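You operate a simulated robot arm through the tools that you are given. There is no shell and no other tool. Be economical: measure what you need, move in short steps, check, and stop when the job is done.

You are at the controls of a simulated robot arm. One attempt, no reset.

Task
Move the teal plug to the yellow speaker terminal and bring the tone back at volume 4.
Fine: volume to 0 first; free the white clamp lever, lock the yellow one; yellow speaker key on, the white one may stay on.

The check looks at the end state, three seconds after you hand in, the way a careful person would. Anything else that was tipped, shoved, dropped, spilled or broken makes it a failure.

Robot
A 6-joint arm with a fingered hand on a trunk, on a base that drives. Base frame: it is fixed to the floor where the robot stands at the start and does not move with it; the origin is under the middle of the robot, x ahead of it, y to its left, z up; the surface under the hand at the start is at about z = 752. Lengths are in mm, angles in rad, forces in N, time in s.
With the tool pointing down near the work surface it reaches from about 260 to 680 mm from the robot's upright axis, wherever it stands. Its first joint turns from -2.897 to 2.897 rad. Places, roughly: silver receiver [600, 200, 800]; teal plug (4x4x7 cm) [500, -1300, 700]; volume knob [500, 0, 1000]; white clamp lever [600, -1300, 700]; yellow clamp lever [600, -1500, 700]; yellow speaker key [600, 100, 1000]; yellow speaker terminal [500, -1400, 700]. Payload 4 kg.
The TCP is the grasp point between the finger pads, 26 mm short of the fingertips. In the tool frame z runs along the fingers and y along their closing line. Largest opening 148 mm; the body of the gripper starts 73 mm behind the TCP. The gripper is a hand of 3 fingers: y runs from the thumb to the fingers, the wrist lies at [0, 0, -239] in the tool frame.
Orientation is that of the tool frame in the base frame, as a unit quaternion [w, x, y, z]. With the fingers straight down and closing along the base's y, the tool's x points along the base's -x, its y along +y and its z along -z.

Tools
- The arm moves only by the tool arm_command. Its argument "series" is a list of rows, each a list of 6 numbers: the shift along the tool's x, y, z in mm, then the turn, a rotation vector about the tool's x, y, z in rad. In form: [[tx, ty, tz, ax, ay, az], ...]. A call has 1 to 8 rows; each row shifts and turns the commanded pose from where the row before left it, along the tool's axes as they then stand. Each row takes 0.2 s and may step no farther than 50 mm and 0.15 rad from the row before; otherwise, the whole call is refused. A pose out of reach is approached as far as the arm can. The call stops where the force on the tool passes 40 N (or 10 N more than at its start, if that is more) or the arm is blocked; 0.2 s more then pass. In this call time passes only in rows, and 0.2 s behind the last. It gives the time, the measured TCP pose, the force on the tool (base axes), the opening and the grip force at its end, in the units of the frame above (readings bear some noise), with the torque about the TCP (base axes, N m) and any sound that the robot's microphone picked up.
- Cameras (640 x 400 px; columns grow to the right, rows downward): "scene" is now at [45.1, 211.3, 1533.5]; the picture's right is [-0.02, -1.00, 0.00], its down [-0.72, 0.02, -0.69] and it looks along [0.69, -0.02, -0.72] (base axes); focal length 283 px, centre (320, 200). "wrist" rides on the gripper at [68, -39, -90] in the tool frame; the picture's right is [0.50, 0.87, 0.00], its down [-0.65, 0.38, -0.65] and it looks along [-0.57, 0.33, 0.76] (tool axes); focal length 222 px, centre (320, 200). There is no depth. A picture from a camera that has moved, and an enlarged one, comes with that camera's place and axes in the base frame and with its lens. The place of the scene camera against the robot may be out by one fixed shift of up to 12 mm in any direction.
- capture(camera): a new picture of that camera. No time passes.
- slide_trunk(by): slides the trunk up (or, below 0, down) by that many mm; the arm and the scene camera ride with it, the base frame stays. It gives what a move gives, with no picture.
- roll_base(legs): drives the robot by 1 to 6 legs, each [ahead, left, turn to the left] in mm, mm and rad, along the robot's own axes; the way and the turn of a leg run together, so that a leg with both is an arc; at most 1500 mm and 3.142 rad a leg. The arm and the cameras ride along, it lands a little off, and it stops where it bumps. It gives what a move gives.
- move_fingers(finger1, finger2, thumb_bend): sets how far each is bent, from 0 (flat) to 1 (curled in); at 0.3 the hand is open as for a grip, at 0.7 the pads meet at the TCP. One left out holds its place. A second passes; each finger stops where it meets its share of the squeeze, and holds until it gets a number again. It is the only way to open and close the hand. It gives what a move gives, with no picture; readings hold the bend of each and the force on the fingers (four entries, about 0 where the hand has none), thumb and palm.
- head_to(pan, tilt): turns the head with the scene camera to pan (to the left, within 2.094 rad either way) and tilt (down, from -0.506 to 1.204), counted from straight ahead of the robot. It gives what a move gives.
- zoom(camera, box): a new picture of the part [left, top, right, bottom] of that camera's present view, enlarged. No time passes.
- sign_off(): hands the job in; it is judged then, once.

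Go step by step. Nothing tells you exact positions but the pictures and the camera data: compare them with the known pose of the tool, close in by small moves and look again before you grip or let go. The budget is 120 turns and 98 pictures, counting those below and the enlarged ones. Unless the task says otherwise, let go and move clear before handing in.

The tools are called after "Request:" as a command line: name --pt "numbers of a row" for each row, then --argument value for the rest, lists and objects as JSON in quotes. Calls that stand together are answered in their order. arm_command: Moves the arm, as the interface text tells. Its arguments: {"type":"object","properties":{"series":{"type":"array"}},"required":["series"]} The other tools are called the same way: slide_trunk (by) slides the trunk up or down; move_fingers (finger1, finger2, thumb_bend) moves the fingers one by one; roll_base (legs) drives the base; head_to (pan, tilt) turns the head that bears the scene camera; capture (camera) takes a picture; zoom (camera, box) takes an enlarged picture of a part of a camera's view; sign_off () hands the job in.

At the start:

```text
time_s: 0.0
position: [330.5, 98.9, 1290.1]
ee_rot: [0.0, 0.0, 1.0, 0.0]
wrist_force: [-0.5, -0.7, 0.1]
wrist_torque: [-0.01, 0.02, -0.01]
gripper_width: 148.0
finger_force: 0.1
shape: jaw
bend: [0.3, 0.3, 0.3]
finger forces: [0.1, 0.1, 0.0, 0.0, 0.1, 0.1]
trunk travel left (down, up): [-275.0, 42.0]
robot x, y, heading: [2.0, -1.6, -0.001]
head pan, tilt: [-0.024, 0.81]
```

scene: 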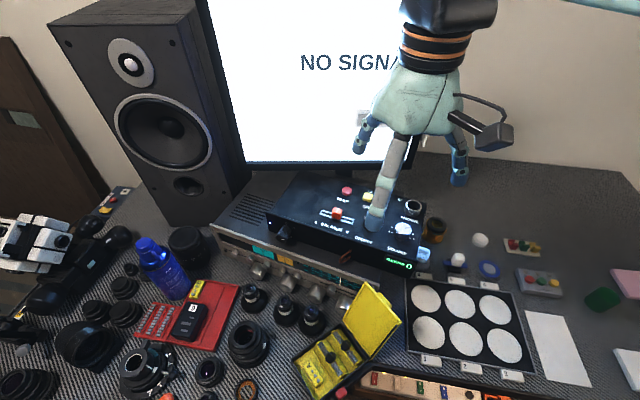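
wrist: 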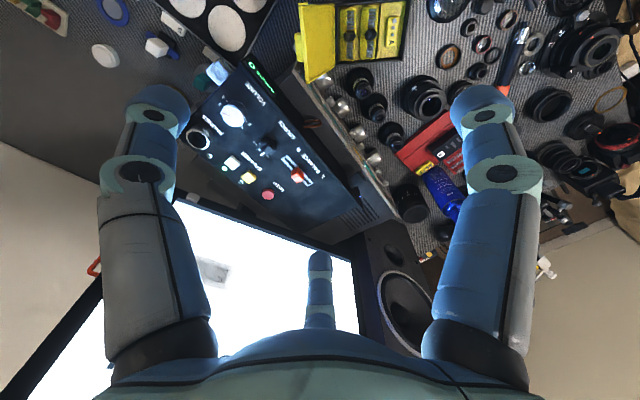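

I see a black amplifier box on top of a silver receiver, with a volume knob, keys and a display. I'll zoom in on its panel first and look toward the right where the terminals should be.

Request:
zoom --camera "scene" --box '[250, 160, 450, 285]'

Request:
zoom --camera "wrist" --box '[160, 50, 400, 200]'

Request:
head_to --pan -1.2 --tilt 0.6

Request:
capture --camera "scene"

```text
3.20 times, centred on (350, 222) of scene
camera zoom: at [45.1, 211.3, 1533.5], right [-0.02, -1.0, 0.0], down [-0.72, 0.02, -0.69], along [0.69, -0.02, -0.72], focal length 906 px, centre (224, 128)
```

zoom: 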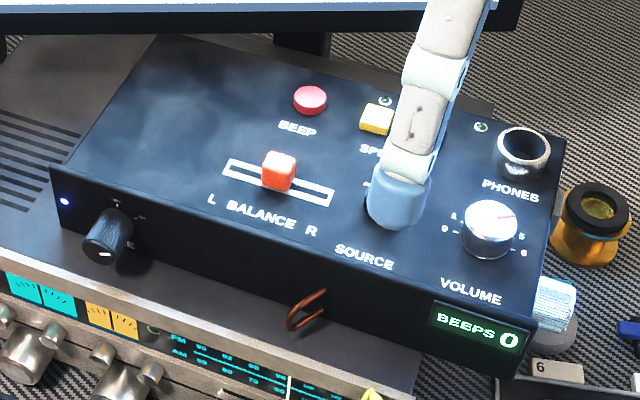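

```text
2.67 times, centred on (280, 125) of wrist
camera zoom: at [262.9, 60.1, 1381.1], right [-0.5, 0.87, 0.0], down [0.65, 0.38, 0.65], along [0.57, 0.33, -0.76], focal length 592 px, centre (427, 400)
```

zoom: 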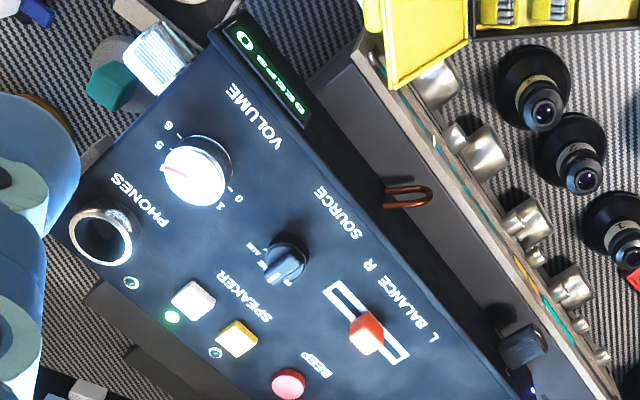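

```text
time_s: 1.4
position: [331.6, 98.3, 1289.9]
ee_rot: [0.0, -0.001, 1.0, 0.0]
wrist_force: [0.2, -0.6, -0.7]
wrist_torque: [0.01, 0.02, -0.04]
gripper_width: 147.8
finger_force: 0.2
shape: jaw
bend: [0.3, 0.3, 0.3]
finger forces: [0.1, 0.1, 0.0, 0.0, 0.1, 0.0]
trunk travel left (down, up): [-275.0, 42.0]
robot x, y, heading: [-1.5, -3.9, -0.004]
head pan, tilt: [-1.201, 0.6]
```

```text
93 pictures are left
camera scene: at [-3.0, 130.8, 1551.3], right [-0.93, -0.36, 0.0], down [-0.2, 0.53, -0.82], along [0.3, -0.77, -0.57], focal length 283 px, centre (320, 200)
```

scene: 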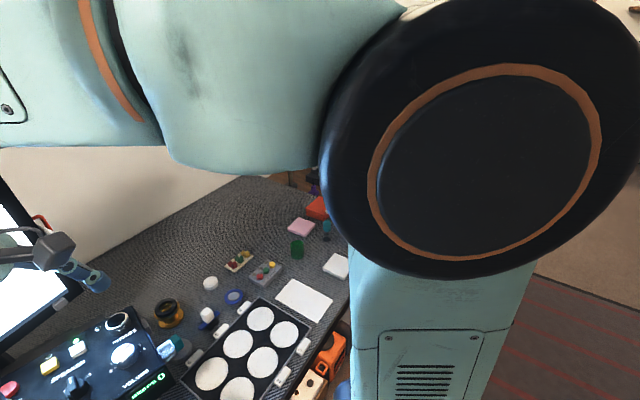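

The volume knob is near (465, -3, 985) by triangulation, and its pointer reads about 4. I'll bring the hand above it and look again.

Request:
arm_command --pt "-22 -17 20 0 0 0" --pt "-22 -17 20 0 0 0" --pt "-22 -17 20 0 0 0" --pt "-22 -17 20 0 0 0" --pt "-22 -17 20 0 0 0" --pt "-22 -17 20 0 0 0"

Request:
head_to --pan -0.024 --tilt 0.81

Request:
capture --camera "wrist"

Request:
capture --camera "scene"

```text
time_s: 2.8
position: [464.8, -5.4, 1169.6]
ee_rot: [0.0, 0.0, 1.0, 0.0]
wrist_force: [0.4, 0.6, 0.1]
wrist_torque: [-0.01, -0.01, 0.0]
gripper_width: 148.0
finger_force: 0.0
shape: jaw
bend: [0.3, 0.3, 0.3]
finger forces: [0.0, 0.1, 0.0, 0.0, 0.1, 0.0]
trunk travel left (down, up): [-275.0, 42.0]
robot x, y, heading: [-3.2, 2.7, 0.0]
head pan, tilt: [-1.201, 0.6]
```

```text
time_s: 4.2
position: [463.4, -1.9, 1169.3]
ee_rot: [0.001, 0.0, 1.0, 0.0]
wrist_force: [-0.1, 0.6, -0.3]
wrist_torque: [0.06, 0.01, 0.01]
gripper_width: 147.8
finger_force: 0.0
shape: jaw
bend: [0.3, 0.3, 0.3]
finger forces: [0.0, 0.1, 0.1, 0.1, 0.1, 0.0]
trunk travel left (down, up): [-275.0, 42.0]
robot x, y, heading: [-3.7, 2.3, -0.006]
head pan, tilt: [-0.024, 0.81]
```

```text
92 pictures are left
camera wrist: at [395.3, -42.0, 1261.6], right [-0.5, 0.87, 0.0], down [0.65, 0.38, 0.65], along [0.57, 0.33, -0.76], focal length 222 px, centre (320, 200)
```

wrist: 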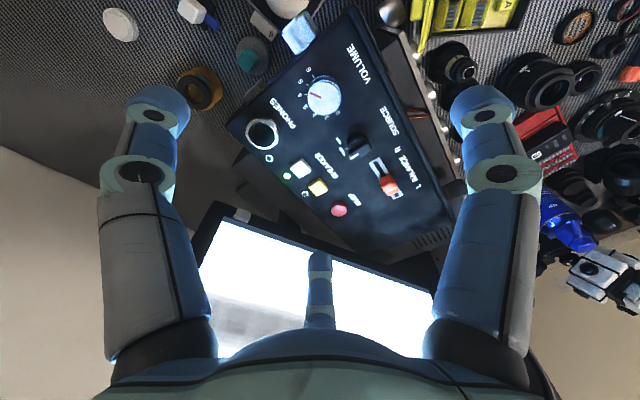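

```text
91 pictures are left
camera scene: at [45.2, 211.2, 1533.6], right [-0.03, -1.0, 0.0], down [-0.72, 0.02, -0.69], along [0.69, -0.02, -0.72], focal length 283 px, centre (320, 200)
```

scene: 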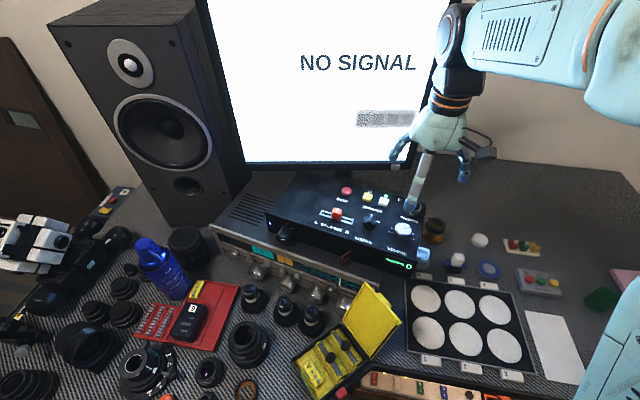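

The hand is above the knob. I'll enlarge the panel from both cameras for scale marks and key states.

Request:
zoom --camera "wrist" --box '[240, 50, 400, 150]'

Request:
zoom --camera "scene" --box '[320, 170, 440, 275]'

Request:
zoom --camera "wrist" --box '[220, 120, 380, 220]'

```text
4.00 times, centred on (320, 100) of wrist
camera zoom: at [395.3, -42.0, 1261.6], right [-0.5, 0.87, 0.0], down [0.65, 0.38, 0.65], along [0.57, 0.33, -0.76], focal length 888 px, centre (320, 600)
```

zoom: 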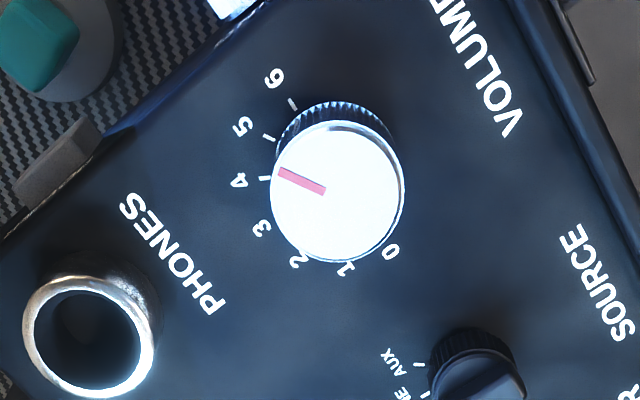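

```text
3.81 times, centred on (380, 222) of scene
camera zoom: at [45.2, 211.2, 1533.6], right [-0.03, -1.0, 0.0], down [-0.72, 0.02, -0.69], along [0.69, -0.02, -0.72], focal length 1079 px, centre (91, 114)
```

zoom: 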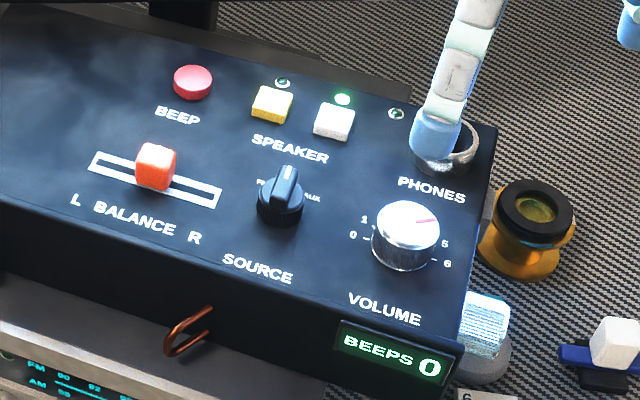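

```text
4.00 times, centred on (300, 170) of wrist
camera zoom: at [395.3, -42.0, 1261.6], right [-0.5, 0.87, 0.0], down [0.65, 0.38, 0.65], along [0.57, 0.33, -0.76], focal length 888 px, centre (400, 320)
```

zoom: 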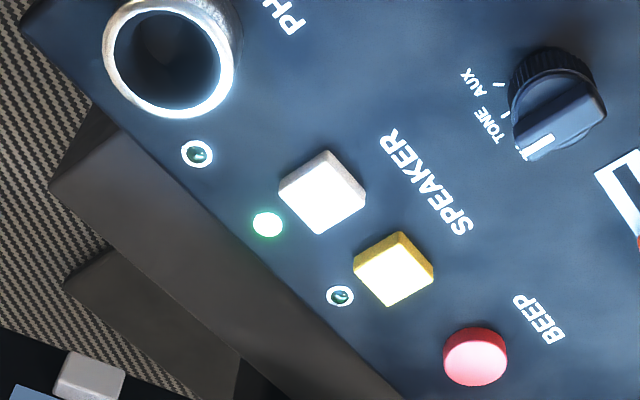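

The volume reads 4, with 30° steps up to a scale end of 6. The white key is lit, yellow is off, and the panel top is at about z 962. I'll pre-close the fingers and come down closer.

Request:
move_fingers --finger1 0.5 --finger2 0.5 --thumb_bend 0.5

Request:
arm_command --pt "0 0 40 0 0 0" --pt "0 0 40 0 0 0" --pt "0 0 40 0 0 0"

Request:
capture --camera "wrist"

Request:
zoom --camera "scene" --box '[320, 120, 480, 280]'

```text
time_s: 5.2
position: [465.0, -4.7, 1170.9]
ee_rot: [0.001, 0.0, 1.0, 0.001]
wrist_force: [0.2, 0.3, -0.1]
wrist_torque: [-0.04, -0.02, -0.02]
gripper_width: 62.6
finger_force: 0.1
shape: fingers
bend: [0.5, 0.5, 0.5]
finger forces: [0.0, 0.0, 0.0, 0.1, 0.0, 0.0]
trunk travel left (down, up): [-275.0, 42.0]
robot x, y, heading: [-0.2, 1.0, 0.001]
head pan, tilt: [-0.024, 0.81]
```

```text
time_s: 6.0
position: [465.3, -2.3, 1049.7]
ee_rot: [0.0, 0.0, 1.0, 0.0]
wrist_force: [0.3, 0.2, -0.4]
wrist_torque: [0.0, 0.0, -0.02]
gripper_width: 62.6
finger_force: 0.1
shape: fingers
bend: [0.5, 0.5, 0.5]
finger forces: [0.0, 0.0, 0.0, 0.0, 0.1, 0.0]
trunk travel left (down, up): [-275.0, 42.0]
robot x, y, heading: [-0.1, -1.5, 0.006]
head pan, tilt: [-0.024, 0.81]
```

```text
87 pictures are left
camera wrist: at [396.3, -41.6, 1142.6], right [-0.5, 0.87, 0.0], down [0.65, 0.38, 0.65], along [0.57, 0.33, -0.76], focal length 222 px, centre (320, 200)
```

wrist: 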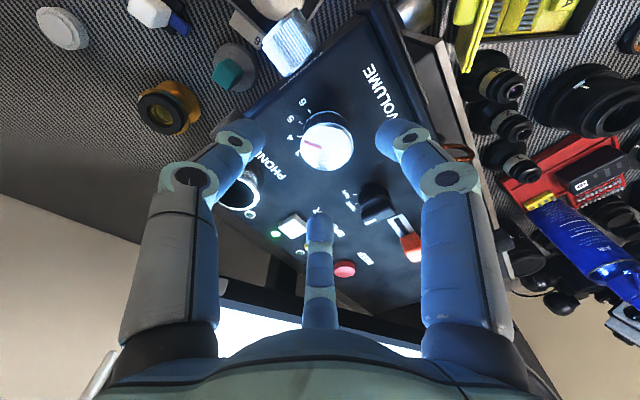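

```text
2.50 times, centred on (400, 200) of scene
camera zoom: at [45.9, 211.2, 1533.5], right [-0.02, -1.0, 0.0], down [-0.72, 0.02, -0.69], along [0.69, -0.02, -0.72], focal length 708 px, centre (120, 200)
```

zoom: 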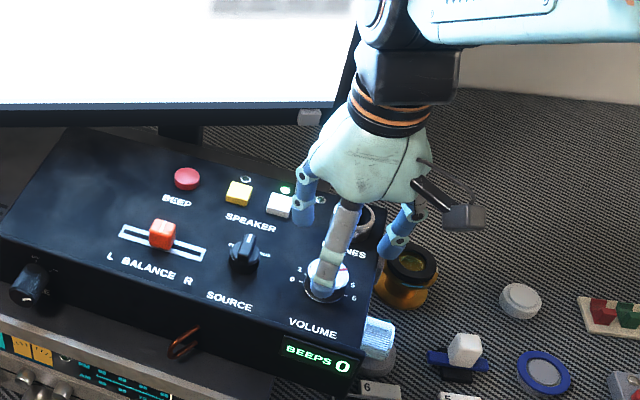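

The fingertips surround the knob; I'll nudge to centre, lower to z≈999 and close on it.

Request:
arm_command --pt "2 3 25 0 0 0" --pt "0 0 25 0 0 0"

Request:
move_fingers --finger1 0.62 --finger2 0.62 --thumb_bend 0.62

Request:
capture --camera "wrist"

```text
time_s: 6.7
position: [465.1, 0.7, 1006.6]
ee_rot: [0.008, 0.0, 1.0, 0.0]
wrist_force: [-2.0, -0.9, 25.4]
wrist_torque: [0.43, 1.09, 0.02]
gripper_width: 64.4
finger_force: 12.8
shape: fingers
bend: [0.47, 0.5, 0.5]
finger forces: [22.9, 0.1, 0.0, 0.0, 3.0, 0.0]
trunk travel left (down, up): [-275.0, 42.0]
robot x, y, heading: [-1.1, -3.1, -0.0]
head pan, tilt: [-0.024, 0.81]
stopped in row 2: the force on the tool passed its limit at 43 N (the readings are from after the stop); the commanded pose is now the measured one
```

```text
time_s: 7.7
position: [463.1, 1.4, 1005.1]
ee_rot: [0.007, 0.0, 1.0, 0.0]
wrist_force: [-4.7, 0.9, 40.2]
wrist_torque: [0.93, 1.8, 0.0]
gripper_width: 48.0
finger_force: 21.5
shape: fingers
bend: [0.46, 0.61, 0.6]
finger forces: [38.1, 0.7, 0.0, 0.0, 3.0, 0.0]
trunk travel left (down, up): [-275.0, 42.0]
robot x, y, heading: [1.2, 0.2, 0.001]
head pan, tilt: [-0.024, 0.81]
```

```text
85 pictures are left
camera wrist: at [393.7, -37.6, 1095.4], right [-0.5, 0.87, -0.01], down [0.65, 0.38, 0.66], along [0.58, 0.33, -0.75], focal length 222 px, centre (320, 200)
```

wrist: 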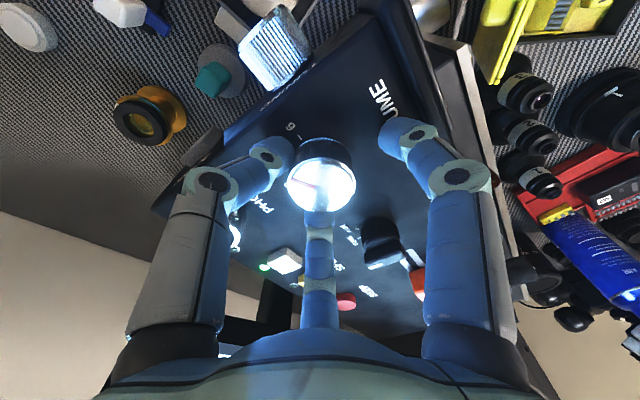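

Finger 1 is pressing the panel, as its tip hangs lower when less bent. I'll lift about 12 mm to relieve it.

Request:
arm_command --pt "0 0 -8 0 0 0" --pt "0 0 -6 0 0 0"

Request:
capture --camera "wrist"

Request:
zoom --camera "scene" --box '[340, 160, 460, 280]'

```text
time_s: 8.3
position: [463.2, 1.5, 1016.7]
ee_rot: [0.004, 0.0, 1.0, 0.001]
wrist_force: [0.9, -1.2, -2.4]
wrist_torque: [0.01, -0.02, -0.02]
gripper_width: 33.0
finger_force: 1.6
shape: fingers
bend: [0.57, 0.61, 0.61]
finger forces: [0.0, 0.4, 0.0, 0.0, 1.9, 0.0]
trunk travel left (down, up): [-275.0, 42.0]
robot x, y, heading: [0.1, 1.4, 0.001]
head pan, tilt: [-0.024, 0.81]
```

```text
84 pictures are left
camera wrist: at [395.1, -38.2, 1106.9], right [-0.5, 0.87, 0.0], down [0.65, 0.38, 0.66], along [0.57, 0.33, -0.75], focal length 222 px, centre (320, 200)
```

wrist: 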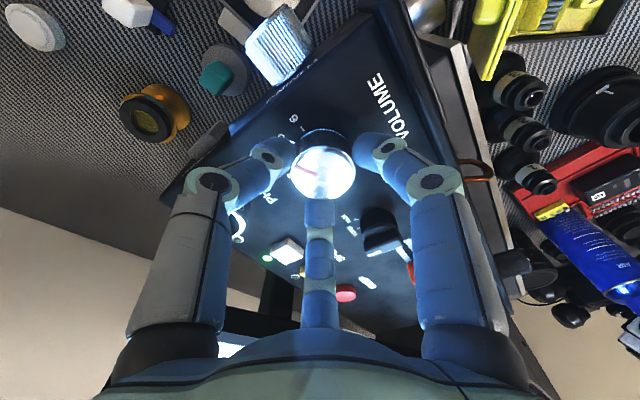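

```text
3.33 times, centred on (400, 220) of scene
camera zoom: at [45.2, 211.0, 1533.4], right [-0.02, -1.0, 0.0], down [-0.72, 0.02, -0.69], along [0.69, -0.02, -0.72], focal length 944 px, centre (53, 133)
```

zoom: 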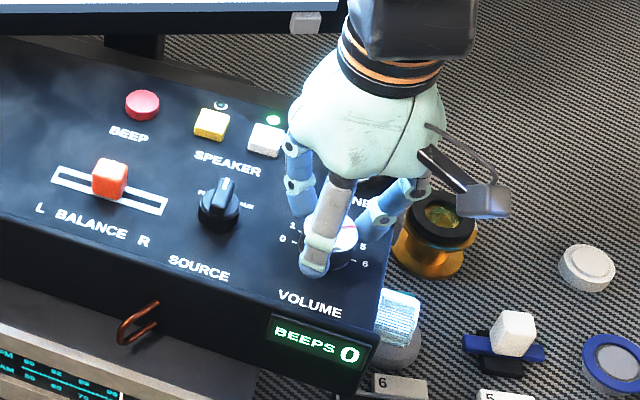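

The fingers now surround the knob free of the panel. I'll close with a firmer squeeze.

Request:
move_fingers --finger1 0.68 --finger2 0.68 --thumb_bend 0.68

Request:
capture --camera "wrist"

```text
time_s: 9.3
position: [464.3, -0.0, 1018.2]
ee_rot: [0.005, 0.0, 1.0, 0.0]
wrist_force: [-2.4, -2.8, -8.8]
wrist_torque: [-0.05, 0.07, -0.03]
gripper_width: 30.0
finger_force: 9.8
shape: fingers
bend: [0.59, 0.62, 0.62]
finger forces: [7.1, 3.9, 0.0, 0.0, 8.3, 0.0]
trunk travel left (down, up): [-275.0, 42.0]
robot x, y, heading: [-1.1, -0.6, -0.001]
head pan, tilt: [-0.024, 0.81]
```

```text
82 pictures are left
camera wrist: at [395.3, -38.2, 1107.5], right [-0.5, 0.87, 0.0], down [0.65, 0.38, 0.66], along [0.57, 0.33, -0.75], focal length 222 px, centre (320, 200)
```

wrist: 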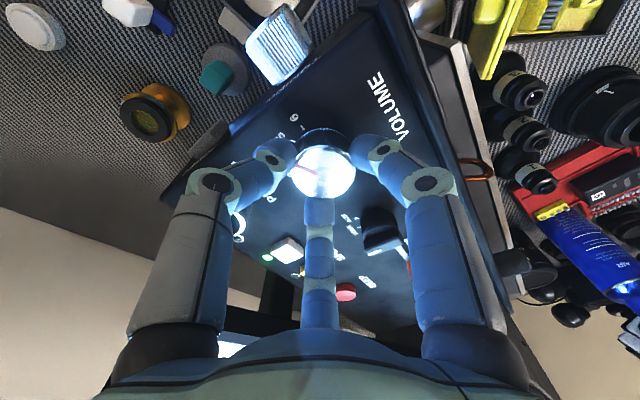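

All three fingers bear on the knob. I'll turn counter-clockwise (seen from above) and check.

Request:
arm_command --pt "0 0 0 0 0 -0.13" --pt "0 0 0 0 0 -0.13" --pt "0 0 0 0 0 -0.13" --pt "0 0 0 0 0 -0.13"

Request:
capture --camera "wrist"

Request:
zoom --camera "scene" --box '[340, 160, 460, 280]'

```text
time_s: 10.3
position: [464.4, 0.8, 1017.0]
ee_rot: [0.005, -0.258, 0.966, -0.001]
wrist_force: [-3.9, 0.1, -8.4]
wrist_torque: [0.03, 0.12, -0.06]
gripper_width: 30.0
finger_force: 9.7
shape: fingers
bend: [0.59, 0.62, 0.63]
finger forces: [9.1, 4.7, 0.1, 0.0, 6.1, 0.1]
trunk travel left (down, up): [-275.0, 42.0]
robot x, y, heading: [1.9, 1.0, -0.002]
head pan, tilt: [-0.024, 0.81]
```

```text
81 pictures are left
camera wrist: at [424.2, -66.0, 1108.0], right [-0.87, 0.5, -0.01], down [0.37, 0.65, 0.66], along [0.33, 0.57, -0.75], focal length 222 px, centre (320, 200)
```

wrist: 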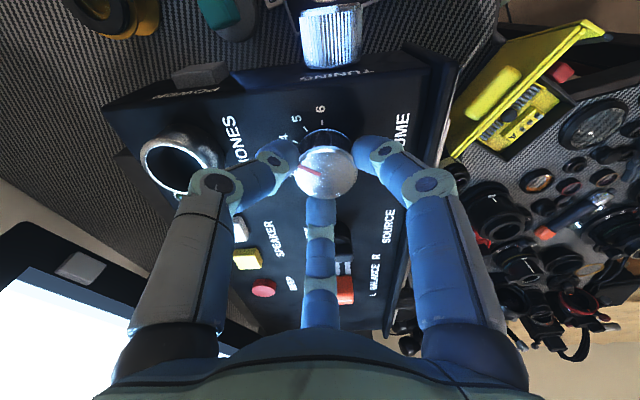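

```text
3.33 times, centred on (400, 220) of scene
camera zoom: at [45.0, 211.3, 1533.5], right [-0.02, -1.0, 0.0], down [-0.72, 0.02, -0.69], along [0.69, -0.02, -0.72], focal length 944 px, centre (53, 133)
```

zoom: 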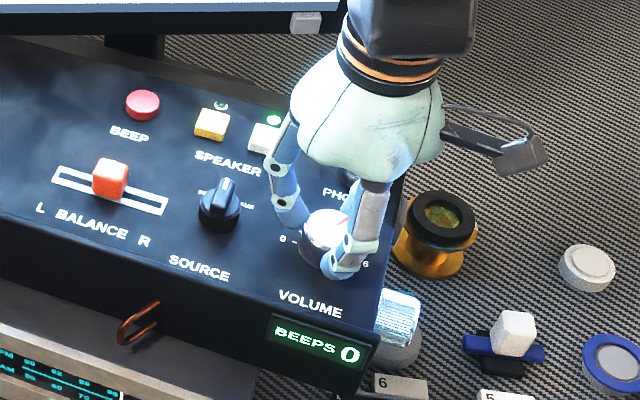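

The knob follows the hand (now around 3). Continuing toward 0.

Request:
arm_command --pt "0 0 0 0 0 -0.13" --pt "0 0 0 0 0 -0.13" --pt "0 0 0 0 0 -0.13" --pt "0 0 0 0 0 -0.13" --pt "0 0 0 0 0 -0.13" --pt "0 0 0 0 0 -0.13" --pt "0 0 0 0 0 -0.13" --pt "0 0 0 0 0 -0.13"

Request:
capture --camera "wrist"

Request:
zoom --camera "scene" --box '[340, 160, 460, 280]'

```text
time_s: 12.1
position: [459.6, 29.0, 1015.6]
ee_rot: [-0.004, -0.698, 0.716, -0.013]
wrist_force: [-7.4, 3.1, -1.0]
wrist_torque: [0.09, 0.09, -0.25]
gripper_width: 17.1
finger_force: 4.1
shape: fingers
bend: [0.64, 0.68, 0.68]
finger forces: [7.5, 0.1, 0.1, 0.0, 0.0, 0.1]
out of reach, approached as far as the arm can: row 8
trunk travel left (down, up): [-275.0, 42.0]
robot x, y, heading: [4.1, 3.1, -0.003]
head pan, tilt: [-0.024, 0.81]
```

```text
79 pictures are left
camera wrist: at [495.2, -37.0, 1108.8], right [-0.88, -0.48, 0.0], down [-0.37, 0.68, 0.63], along [-0.3, 0.56, -0.77], focal length 222 px, centre (320, 200)
```

wrist: 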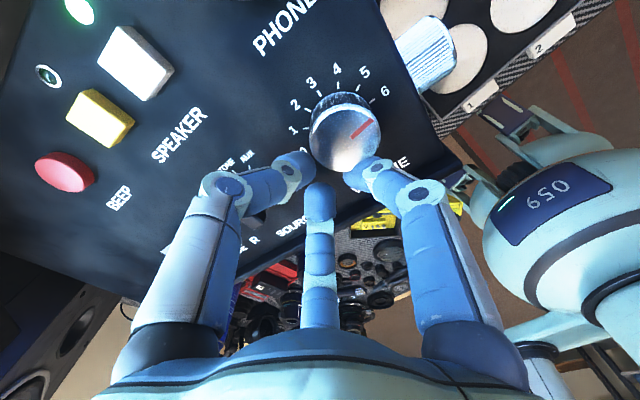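

```text
3.33 times, centred on (400, 220) of scene
camera zoom: at [43.0, 211.4, 1533.5], right [-0.02, -1.0, 0.0], down [-0.72, 0.02, -0.69], along [0.69, -0.02, -0.72], focal length 944 px, centre (53, 133)
```

zoom: 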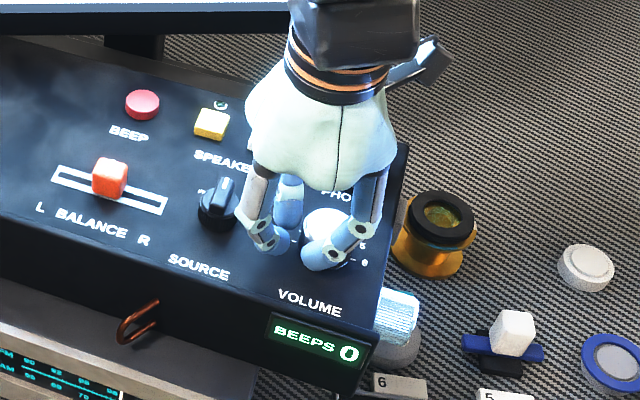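

The wrist ran out of turn and slipped; the knob is now around 5.3. I'll lift off, turn the hand back the other way for more travel, and re-grip.

Request:
arm_command --pt "0 0 -30 0 0 0" --pt "0 0 -30 0 0 0" --pt "0 0 0 0 0 0.15" --pt "0 0 0 0 0 0.15" --pt "0 0 0 0 0 0.15" --pt "0 0 0 0 0 0.15" --pt "0 0 0 0 0 0.15" --pt "0 0 0 0 0 0.15"

Request:
arm_command --pt "0 0 0 0 0 0.15" --pt "0 0 0 0 0 0.15" --pt "0 0 0 0 0 0.15" --pt "0 0 0 0 0 0.15" --pt "0 0 0 0 0 0.15" --pt "0 0 0 0 0 0.15" --pt "0 0 0 0 0 0.15" --pt "0 0 0 0 0 0.15"

Request:
arm_command --pt "0 0 0 0 0 0.15" --pt "0 0 0 0 0 0.15" --pt "0 0 0 0 0 0.15"

Request:
move_fingers --finger1 0.5 --finger2 0.5 --thumb_bend 0.5

Request:
capture --camera "wrist"

```text
time_s: 13.9
position: [460.1, 43.8, 1074.4]
ee_rot: [0.004, -0.324, 0.946, -0.002]
wrist_force: [-0.4, -0.1, 0.5]
wrist_torque: [-0.05, 0.02, 0.0]
gripper_width: 5.5
finger_force: 0.1
shape: fingers
bend: [0.68, 0.68, 0.68]
finger forces: [0.1, 0.1, 0.1, 0.0, 0.0, 0.0]
out of reach, approached as far as the arm can: row 1, 2
trunk travel left (down, up): [-275.0, 42.0]
robot x, y, heading: [-0.2, -1.5, 0.005]
head pan, tilt: [-0.024, 0.81]
```

```text
time_s: 15.7
position: [458.3, 44.3, 1074.8]
ee_rot: [0.005, 0.267, 0.964, 0.001]
wrist_force: [-0.4, -0.5, 0.1]
wrist_torque: [0.01, 0.02, 0.02]
gripper_width: 5.3
finger_force: 0.1
shape: fingers
bend: [0.68, 0.68, 0.68]
finger forces: [0.1, 0.1, 0.0, 0.0, 0.1, 0.1]
trunk travel left (down, up): [-275.0, 42.0]
robot x, y, heading: [1.7, 0.2, 0.001]
head pan, tilt: [-0.024, 0.81]
```

```text
time_s: 16.5
position: [459.5, 44.1, 1076.4]
ee_rot: [0.004, 0.476, 0.879, 0.003]
wrist_force: [-0.9, 0.3, 0.3]
wrist_torque: [-0.01, 0.02, -0.04]
gripper_width: 5.3
finger_force: 0.1
shape: fingers
bend: [0.68, 0.68, 0.68]
finger forces: [0.0, 0.0, 0.0, 0.1, 0.0, 0.0]
trunk travel left (down, up): [-275.0, 42.0]
robot x, y, heading: [0.7, -2.6, 0.003]
head pan, tilt: [-0.024, 0.81]
```

```text
time_s: 17.5
position: [459.6, 44.9, 1074.9]
ee_rot: [0.004, 0.474, 0.881, 0.002]
wrist_force: [0.3, -1.1, -1.4]
wrist_torque: [-0.01, -0.02, 0.02]
gripper_width: 61.8
finger_force: 0.0
shape: fingers
bend: [0.5, 0.5, 0.5]
finger forces: [0.0, 0.1, 0.0, 0.0, 0.0, 0.0]
trunk travel left (down, up): [-275.0, 42.0]
robot x, y, heading: [0.9, -4.3, -0.004]
head pan, tilt: [-0.024, 0.81]
```

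```text
77 pictures are left
camera wrist: at [388.0, 79.7, 1165.6], right [0.45, 0.89, 0.0], down [0.67, -0.34, 0.66], along [0.59, -0.29, -0.75], focal length 222 px, centre (320, 200)
```

wrist: 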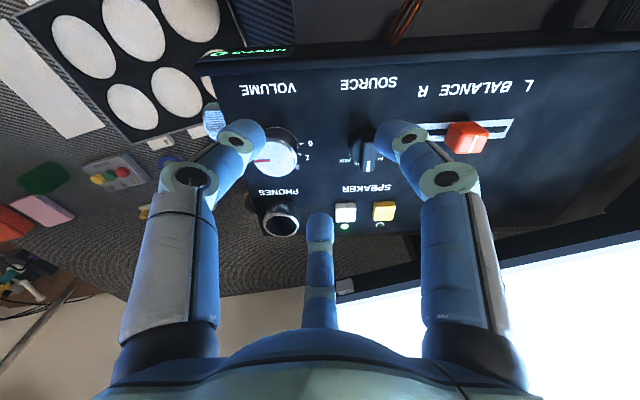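

Now I'll move back over the knob and turn a bit further the other way, to have about 2.7 rad available.

Request:
arm_command --pt "-19.5 -10.5 0 0 0 0" --pt "-19.5 -10.5 0 0 0 0" --pt "0 0 0 0 0 0.15" --pt "0 0 0 0 0 0.15" --pt "0 0 0 0 0 0.12"

Request:
capture --camera "wrist"

```text
time_s: 18.7
position: [463.8, -0.2, 1074.6]
ee_rot: [0.003, 0.648, 0.761, 0.003]
wrist_force: [0.4, 0.1, -0.5]
wrist_torque: [-0.01, 0.03, 0.01]
gripper_width: 61.6
finger_force: 0.0
shape: fingers
bend: [0.5, 0.5, 0.5]
finger forces: [0.0, 0.1, 0.1, 0.0, 0.0, 0.0]
trunk travel left (down, up): [-275.0, 42.0]
robot x, y, heading: [2.7, -2.1, -0.0]
head pan, tilt: [-0.024, 0.81]
```

```text
76 pictures are left
camera wrist: at [412.5, 60.6, 1165.3], right [0.77, 0.63, 0.01], down [0.47, -0.59, 0.66], along [0.42, -0.51, -0.75], focal length 222 px, centre (320, 200)
```

wrist: 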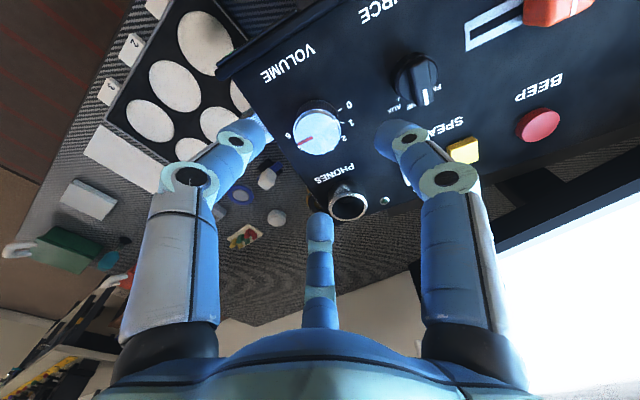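

The hand is centred over the knob with clear space around; lowering to z≈1017 and closing.

Request:
arm_command --pt "0 0 30 0 0 0" --pt "0 0 28 0 0 0"

Request:
move_fingers --finger1 0.6 --finger2 0.6 --thumb_bend 0.6

Request:
capture --camera "wrist"

```text
time_s: 19.3
position: [463.4, -0.3, 1016.5]
ee_rot: [0.004, 0.648, 0.762, 0.003]
wrist_force: [0.2, 0.1, 0.1]
wrist_torque: [0.02, 0.04, -0.04]
gripper_width: 61.7
finger_force: 0.1
shape: fingers
bend: [0.5, 0.5, 0.5]
finger forces: [0.1, 0.0, 0.1, 0.1, 0.1, 0.1]
trunk travel left (down, up): [-275.0, 42.0]
robot x, y, heading: [1.3, -0.5, -0.001]
head pan, tilt: [-0.024, 0.81]
```

```text
time_s: 20.3
position: [462.5, 0.5, 1016.8]
ee_rot: [0.004, 0.647, 0.762, 0.003]
wrist_force: [-1.7, -0.2, -0.7]
wrist_torque: [0.0, 0.01, 0.01]
gripper_width: 32.3
finger_force: 0.1
shape: fingers
bend: [0.59, 0.6, 0.59]
finger forces: [0.3, 0.0, 0.0, 0.1, 1.4, 0.1]
trunk travel left (down, up): [-275.0, 42.0]
robot x, y, heading: [-0.2, -1.3, 0.004]
head pan, tilt: [-0.024, 0.81]
```

```text
75 pictures are left
camera wrist: at [411.6, 60.2, 1107.2], right [0.77, 0.63, 0.01], down [0.47, -0.59, 0.66], along [0.42, -0.51, -0.75], focal length 222 px, centre (320, 200)
```

wrist: 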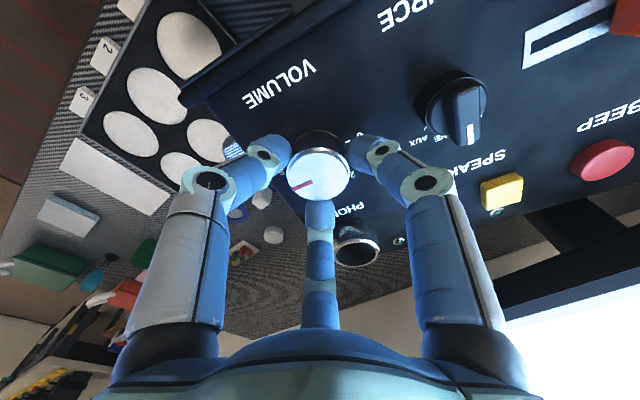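

Contact on the knob; I'll squeeze and turn counter-clockwise in two stretches.

Request:
move_fingers --finger1 0.7 --finger2 0.7 --thumb_bend 0.7

Request:
arm_command --pt "0 0 0 0 0 -0.13" --pt "0 0 0 0 0 -0.13" --pt "0 0 0 0 0 -0.13" --pt "0 0 0 0 0 -0.13" --pt "0 0 0 0 0 -0.13" --pt "0 0 0 0 0 -0.13" --pt "0 0 0 0 0 -0.13" --pt "0 0 0 0 0 -0.13"

Request:
capture --camera "wrist"

```text
time_s: 21.3
position: [462.9, -0.9, 1015.4]
ee_rot: [0.003, 0.648, 0.762, 0.003]
wrist_force: [-5.3, -1.2, -2.5]
wrist_torque: [-0.04, 0.11, 0.01]
gripper_width: 29.1
finger_force: 13.5
shape: fingers
bend: [0.6, 0.62, 0.62]
finger forces: [7.7, 6.7, 0.0, 0.0, 13.4, 0.0]
trunk travel left (down, up): [-275.0, 42.0]
robot x, y, heading: [-1.3, 2.6, 0.006]
head pan, tilt: [-0.024, 0.81]
```

```text
time_s: 23.1
position: [462.7, -0.5, 1016.0]
ee_rot: [0.004, 0.181, 0.983, 0.001]
wrist_force: [-6.6, 0.3, -3.9]
wrist_torque: [0.06, 0.2, -0.03]
gripper_width: 29.5
finger_force: 13.5
shape: fingers
bend: [0.6, 0.62, 0.62]
finger forces: [10.1, 6.4, 0.1, 0.1, 10.7, 0.0]
trunk travel left (down, up): [-275.0, 42.0]
robot x, y, heading: [0.1, -4.0, -0.002]
head pan, tilt: [-0.024, 0.81]
```

```text
74 pictures are left
camera wrist: at [384.7, -11.5, 1107.1], right [-0.16, 0.99, 0.0], down [0.74, 0.12, 0.66], along [0.65, 0.1, -0.75], focal length 222 px, centre (320, 200)
```

wrist: 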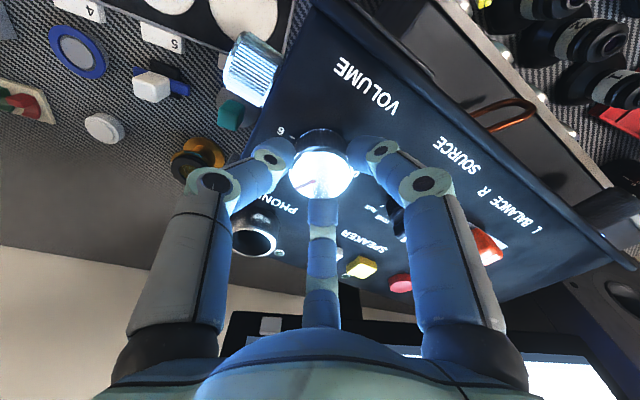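

Knob follows. Continue.

Request:
arm_command --pt "0 0 0 0 0 -0.13" --pt "0 0 0 0 0 -0.13" --pt "0 0 0 0 0 -0.13" --pt "0 0 0 0 0 -0.13" --pt "0 0 0 0 0 -0.13" --pt "0 0 0 0 0 -0.13" --pt "0 0 0 0 0 -0.13" --pt "0 0 0 0 0 -0.13"

Request:
zoom --camera "wrist" --box '[220, 80, 420, 205]'

Request:
zoom --camera "scene" --box '[360, 180, 440, 280]'

```text
time_s: 24.9
position: [463.3, 0.3, 1016.2]
ee_rot: [0.004, -0.332, 0.943, -0.002]
wrist_force: [-4.9, 3.4, -5.8]
wrist_torque: [0.17, 0.19, -0.04]
gripper_width: 29.5
finger_force: 14.1
shape: fingers
bend: [0.59, 0.62, 0.63]
finger forces: [10.6, 9.0, 0.0, 0.0, 8.1, 0.1]
trunk travel left (down, up): [-275.0, 42.0]
robot x, y, heading: [0.1, 0.2, -0.0]
head pan, tilt: [-0.024, 0.81]
```

```text
3.20 times, centred on (320, 142) of wrist
camera zoom: at [433.4, -72.0, 1108.1], right [-0.93, 0.36, -0.01], down [0.27, 0.7, 0.66], along [0.25, 0.61, -0.75], focal length 711 px, centre (320, 384)
```

zoom: 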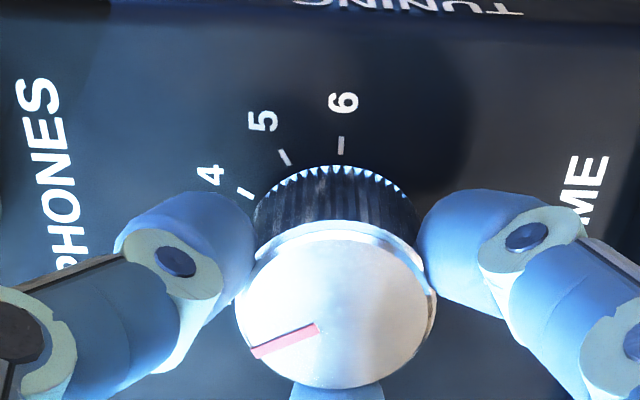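

```text
4.00 times, centred on (400, 230) of scene
camera zoom: at [44.8, 211.7, 1533.5], right [-0.02, -1.0, 0.0], down [-0.72, 0.02, -0.69], along [0.69, -0.02, -0.72], focal length 1133 px, centre (0, 80)
```

zoom: 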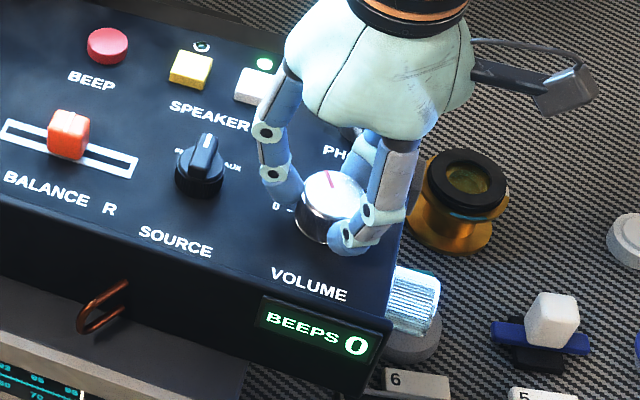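

Pointer now near 2. I'll turn 0.65 further within wrist limits, then re-grip for the remainder.

Request:
arm_command --pt "0 0 0 0 0 -0.13" --pt "0 0 0 0 0 -0.13" --pt "0 0 0 0 0 -0.13" --pt "0 0 0 0 0 -0.13" --pt "0 0 0 0 0 -0.1"

Request:
move_fingers --finger1 0.52 --finger2 0.52 --thumb_bend 0.52

Request:
arm_command --pt "0 0 -30 0 0 0" --pt "0 0 0 0 0 0.15" --pt "0 0 0 0 0 0.15" --pt "0 0 0 0 0 0.15" --pt "0 0 0 0 0 0.15" --pt "0 0 0 0 0 0.15" --pt "0 0 0 0 0 0.15" --pt "0 0 0 0 0 0.15"

Request:
capture --camera "wrist"

Request:
zoom --camera "wrist" --box '[240, 80, 400, 180]'

```text
time_s: 26.1
position: [463.1, 0.5, 1016.8]
ee_rot: [0.004, -0.603, 0.798, -0.004]
wrist_force: [-5.5, 5.0, -3.5]
wrist_torque: [0.13, 0.26, -0.02]
gripper_width: 29.4
finger_force: 14.0
shape: fingers
bend: [0.6, 0.61, 0.64]
finger forces: [9.4, 10.2, 0.1, 0.0, 7.8, 0.1]
trunk travel left (down, up): [-275.0, 42.0]
robot x, y, heading: [-2.1, -3.5, -0.003]
head pan, tilt: [-0.024, 0.81]
```

```text
time_s: 27.1
position: [464.3, 0.5, 1017.5]
ee_rot: [0.004, -0.602, 0.798, -0.003]
wrist_force: [-0.1, -0.5, 0.5]
wrist_torque: [0.01, 0.0, 0.01]
gripper_width: 55.0
finger_force: 0.1
shape: fingers
bend: [0.52, 0.52, 0.52]
finger forces: [0.0, 0.1, 0.0, 0.0, 0.0, 0.0]
trunk travel left (down, up): [-275.0, 42.0]
robot x, y, heading: [0.0, -2.7, 0.007]
head pan, tilt: [-0.024, 0.81]
```

```text
time_s: 28.9
position: [464.2, -0.1, 1046.8]
ee_rot: [0.004, -0.12, 0.993, 0.0]
wrist_force: [-0.1, -0.3, 0.7]
wrist_torque: [0.01, 0.0, 0.02]
gripper_width: 55.0
finger_force: 0.1
shape: fingers
bend: [0.52, 0.52, 0.52]
finger forces: [0.0, 0.1, 0.0, 0.1, 0.0, 0.0]
trunk travel left (down, up): [-275.0, 42.0]
robot x, y, heading: [0.9, -0.1, -0.003]
head pan, tilt: [-0.024, 0.81]
```

```text
71 pictures are left
camera wrist: at [406.0, -53.3, 1137.9], right [-0.69, 0.72, -0.01], down [0.54, 0.52, 0.66], along [0.48, 0.45, -0.75], focal length 222 px, centre (320, 200)
```

wrist: 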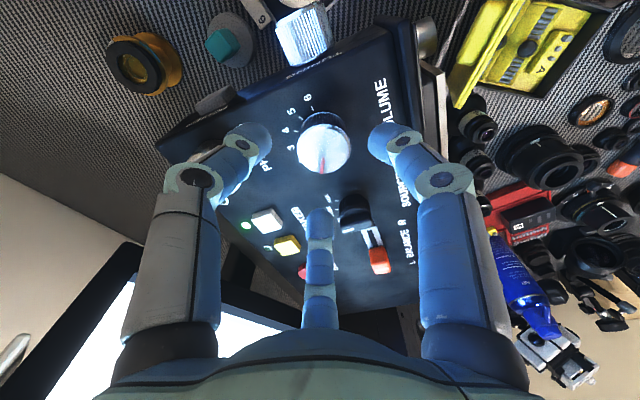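

```text
4.00 times, centred on (320, 130) of wrist
camera zoom: at [406.0, -53.3, 1137.9], right [-0.69, 0.72, -0.01], down [0.54, 0.52, 0.66], along [0.48, 0.45, -0.75], focal length 888 px, centre (320, 480)
```

zoom: 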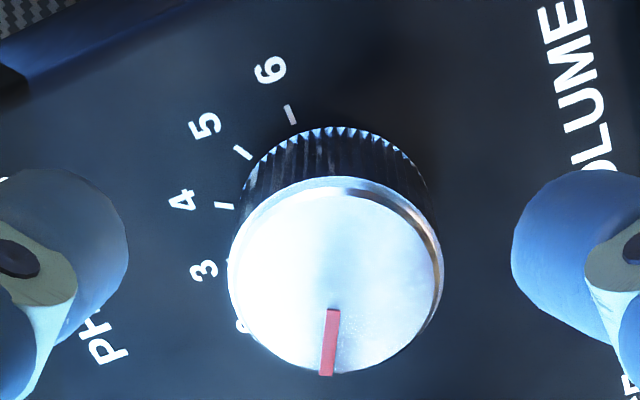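

Pointer is now just under 1. Re-grip and turn ~0.42 rad more.

Request:
arm_command --pt "0 0 30 0 0 0"

Request:
move_fingers --finger1 0.7 --finger2 0.7 --thumb_bend 0.7

Request:
arm_command --pt "0 0 0 0 0 -0.11" --pt "0 0 0 0 0 -0.11" --pt "0 0 0 0 0 -0.11" --pt "0 0 0 0 0 -0.11"

Request:
move_fingers --finger1 0.52 --finger2 0.52 --thumb_bend 0.52

Request:
arm_command --pt "0 0 -40 0 0 0" --pt "0 0 -40 0 0 0"

Request:
zoom --camera "scene" --box '[360, 200, 440, 250]'

Request:
zoom --camera "wrist" --box '[260, 80, 380, 155]'

```text
time_s: 29.3
position: [464.1, -0.4, 1017.2]
ee_rot: [0.004, -0.121, 0.993, 0.0]
wrist_force: [-0.5, -0.6, 0.4]
wrist_torque: [-0.02, 0.01, 0.02]
gripper_width: 55.0
finger_force: 0.1
shape: fingers
bend: [0.52, 0.52, 0.52]
finger forces: [0.0, 0.1, 0.0, 0.0, 0.1, 0.0]
trunk travel left (down, up): [-275.0, 42.0]
robot x, y, heading: [0.6, -2.6, -0.003]
head pan, tilt: [-0.024, 0.81]
```

```text
time_s: 30.3
position: [463.7, -0.1, 1016.2]
ee_rot: [0.005, -0.121, 0.993, 0.0]
wrist_force: [-1.3, -3.1, -3.7]
wrist_torque: [-0.04, 0.09, 0.03]
gripper_width: 28.7
finger_force: 13.2
shape: fingers
bend: [0.59, 0.62, 0.64]
finger forces: [9.3, 6.8, 0.0, 0.1, 10.6, 0.0]
trunk travel left (down, up): [-275.0, 42.0]
robot x, y, heading: [-2.6, -2.0, 0.001]
head pan, tilt: [-0.024, 0.81]
```

```text
time_s: 31.3
position: [464.0, 0.5, 1018.5]
ee_rot: [0.004, -0.335, 0.942, -0.001]
wrist_force: [-0.7, -0.1, -3.8]
wrist_torque: [0.03, 0.03, -0.02]
gripper_width: 28.5
finger_force: 13.2
shape: fingers
bend: [0.59, 0.61, 0.64]
finger forces: [9.2, 8.2, 0.0, 0.0, 9.0, 0.0]
trunk travel left (down, up): [-275.0, 42.0]
robot x, y, heading: [-0.3, -0.1, 0.001]
head pan, tilt: [-0.024, 0.81]
```

```text
time_s: 32.3
position: [463.3, 1.2, 1016.8]
ee_rot: [0.004, -0.335, 0.942, -0.002]
wrist_force: [0.2, -0.4, 0.7]
wrist_torque: [0.01, -0.02, -0.03]
gripper_width: 55.2
finger_force: 0.0
shape: fingers
bend: [0.52, 0.52, 0.52]
finger forces: [0.1, 0.1, 0.1, 0.0, 0.1, 0.1]
trunk travel left (down, up): [-275.0, 42.0]
robot x, y, heading: [-1.1, 0.6, 0.001]
head pan, tilt: [-0.024, 0.81]
```

```text
time_s: 32.9
position: [462.4, 2.1, 1095.5]
ee_rot: [0.004, -0.334, 0.942, -0.001]
wrist_force: [0.1, 0.0, -0.3]
wrist_torque: [-0.02, -0.01, 0.01]
gripper_width: 55.1
finger_force: 0.1
shape: fingers
bend: [0.52, 0.52, 0.52]
finger forces: [0.1, 0.0, 0.0, 0.1, 0.1, 0.0]
trunk travel left (down, up): [-275.0, 42.0]
robot x, y, heading: [3.1, 1.1, -0.005]
head pan, tilt: [-0.024, 0.81]
```

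```text
8.00 times, centred on (400, 225) of scene
camera zoom: at [44.8, 211.3, 1533.6], right [-0.02, -1.0, 0.0], down [-0.72, 0.02, -0.69], along [0.69, -0.02, -0.72], focal length 2266 px, centre (-320, 0)
```

zoom: 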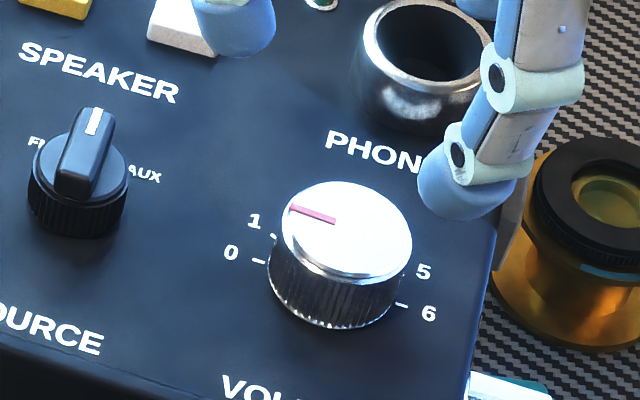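

```text
5.33 times, centred on (320, 118) of wrist
camera zoom: at [433.6, -70.0, 1186.5], right [-0.93, 0.36, -0.01], down [0.26, 0.71, 0.66], along [0.24, 0.61, -0.75], focal length 1185 px, centre (320, 640)
```

zoom: 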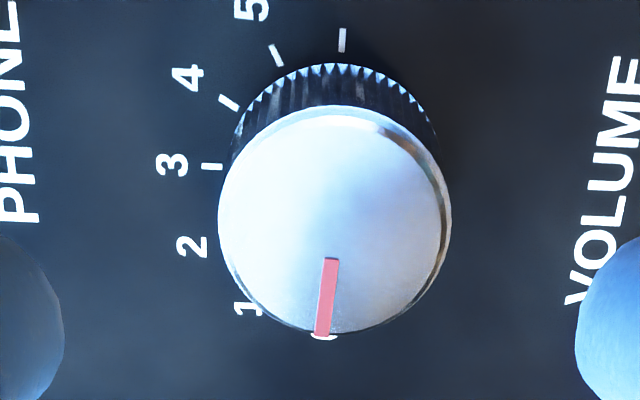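

The pointer is a hair above 0. I'll re-grip and nudge it slightly more to sit on the 0 mark.

Request:
arm_command --pt "0 0 40 0 0 0" --pt "0 0 39 0 0 0"

Request:
move_fingers --finger1 0.7 --finger2 0.7 --thumb_bend 0.7

Request:
arm_command --pt "0 0 0 0 0 -0.09" --pt "0 0 0 0 0 -0.06"

Request:
move_fingers --finger1 0.52 --finger2 0.52 --thumb_bend 0.52

Request:
arm_command --pt "0 0 -40 0 0 0" --pt "0 0 -40 0 0 0"

Request:
zoom --camera "wrist" --box '[260, 80, 380, 155]'

Request:
capture --camera "wrist"

```text
time_s: 33.5
position: [464.6, 1.6, 1016.5]
ee_rot: [0.004, -0.335, 0.942, -0.002]
wrist_force: [0.4, -0.8, 0.2]
wrist_torque: [-0.02, -0.03, 0.01]
gripper_width: 55.3
finger_force: 0.1
shape: fingers
bend: [0.52, 0.52, 0.52]
finger forces: [0.0, 0.0, 0.0, 0.0, 0.1, 0.0]
trunk travel left (down, up): [-275.0, 42.0]
robot x, y, heading: [2.8, -2.1, -0.002]
head pan, tilt: [-0.024, 0.81]
```

```text
time_s: 34.5
position: [465.3, 0.0, 1015.9]
ee_rot: [0.005, -0.335, 0.942, -0.001]
wrist_force: [-0.1, -2.6, -2.1]
wrist_torque: [-0.09, 0.02, -0.01]
gripper_width: 27.6
finger_force: 12.9
shape: fingers
bend: [0.59, 0.61, 0.64]
finger forces: [9.3, 7.0, 0.1, 0.1, 10.0, 0.0]
trunk travel left (down, up): [-275.0, 42.0]
robot x, y, heading: [1.8, -0.9, 0.002]
head pan, tilt: [-0.024, 0.81]
```

```text
time_s: 35.1
position: [463.7, 0.5, 1017.4]
ee_rot: [0.004, -0.406, 0.914, -0.001]
wrist_force: [-2.1, -1.9, -8.1]
wrist_torque: [-0.06, 0.0, -0.11]
gripper_width: 27.9
finger_force: 11.7
shape: fingers
bend: [0.59, 0.61, 0.64]
finger forces: [7.7, 8.0, 0.0, 0.0, 8.5, 0.0]
trunk travel left (down, up): [-275.0, 42.0]
robot x, y, heading: [-6.1, -1.0, -0.001]
head pan, tilt: [-0.024, 0.81]
```

```text
time_s: 36.1
position: [463.2, 0.9, 1017.4]
ee_rot: [0.005, -0.404, 0.915, -0.002]
wrist_force: [0.2, 1.1, 0.0]
wrist_torque: [0.0, 0.02, -0.01]
gripper_width: 55.1
finger_force: 0.1
shape: fingers
bend: [0.52, 0.52, 0.52]
finger forces: [0.1, 0.0, 0.0, 0.1, 0.0, 0.0]
trunk travel left (down, up): [-275.0, 42.0]
robot x, y, heading: [2.6, 0.9, -0.001]
head pan, tilt: [-0.024, 0.81]
```

```text
time_s: 36.7
position: [463.5, 2.3, 1096.2]
ee_rot: [0.006, -0.404, 0.915, -0.002]
wrist_force: [-0.2, 0.6, -0.6]
wrist_torque: [-0.03, 0.0, 0.02]
gripper_width: 55.4
finger_force: 0.0
shape: fingers
bend: [0.52, 0.52, 0.52]
finger forces: [0.0, 0.0, 0.1, 0.0, 0.0, 0.1]
trunk travel left (down, up): [-275.0, 42.0]
robot x, y, heading: [-0.6, -2.7, -0.002]
head pan, tilt: [-0.024, 0.81]
```

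```text
5.33 times, centred on (320, 118) of wrist
camera zoom: at [444.4, -74.3, 1187.8], right [-0.98, 0.21, -0.01], down [0.15, 0.74, 0.66], along [0.15, 0.64, -0.76], focal length 1185 px, centre (320, 640)
```

zoom: 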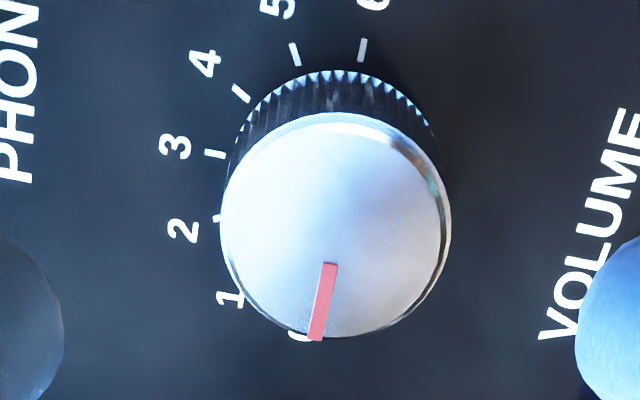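

```text
66 pictures are left
camera wrist: at [444.4, -74.3, 1187.8], right [-0.98, 0.21, -0.01], down [0.15, 0.74, 0.66], along [0.15, 0.64, -0.76], focal length 222 px, centre (320, 200)
```

wrist: 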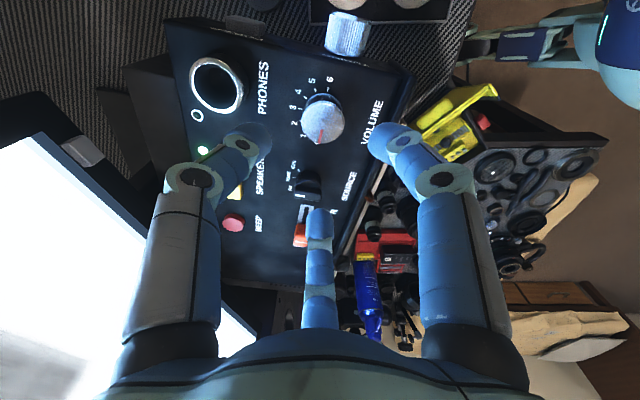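

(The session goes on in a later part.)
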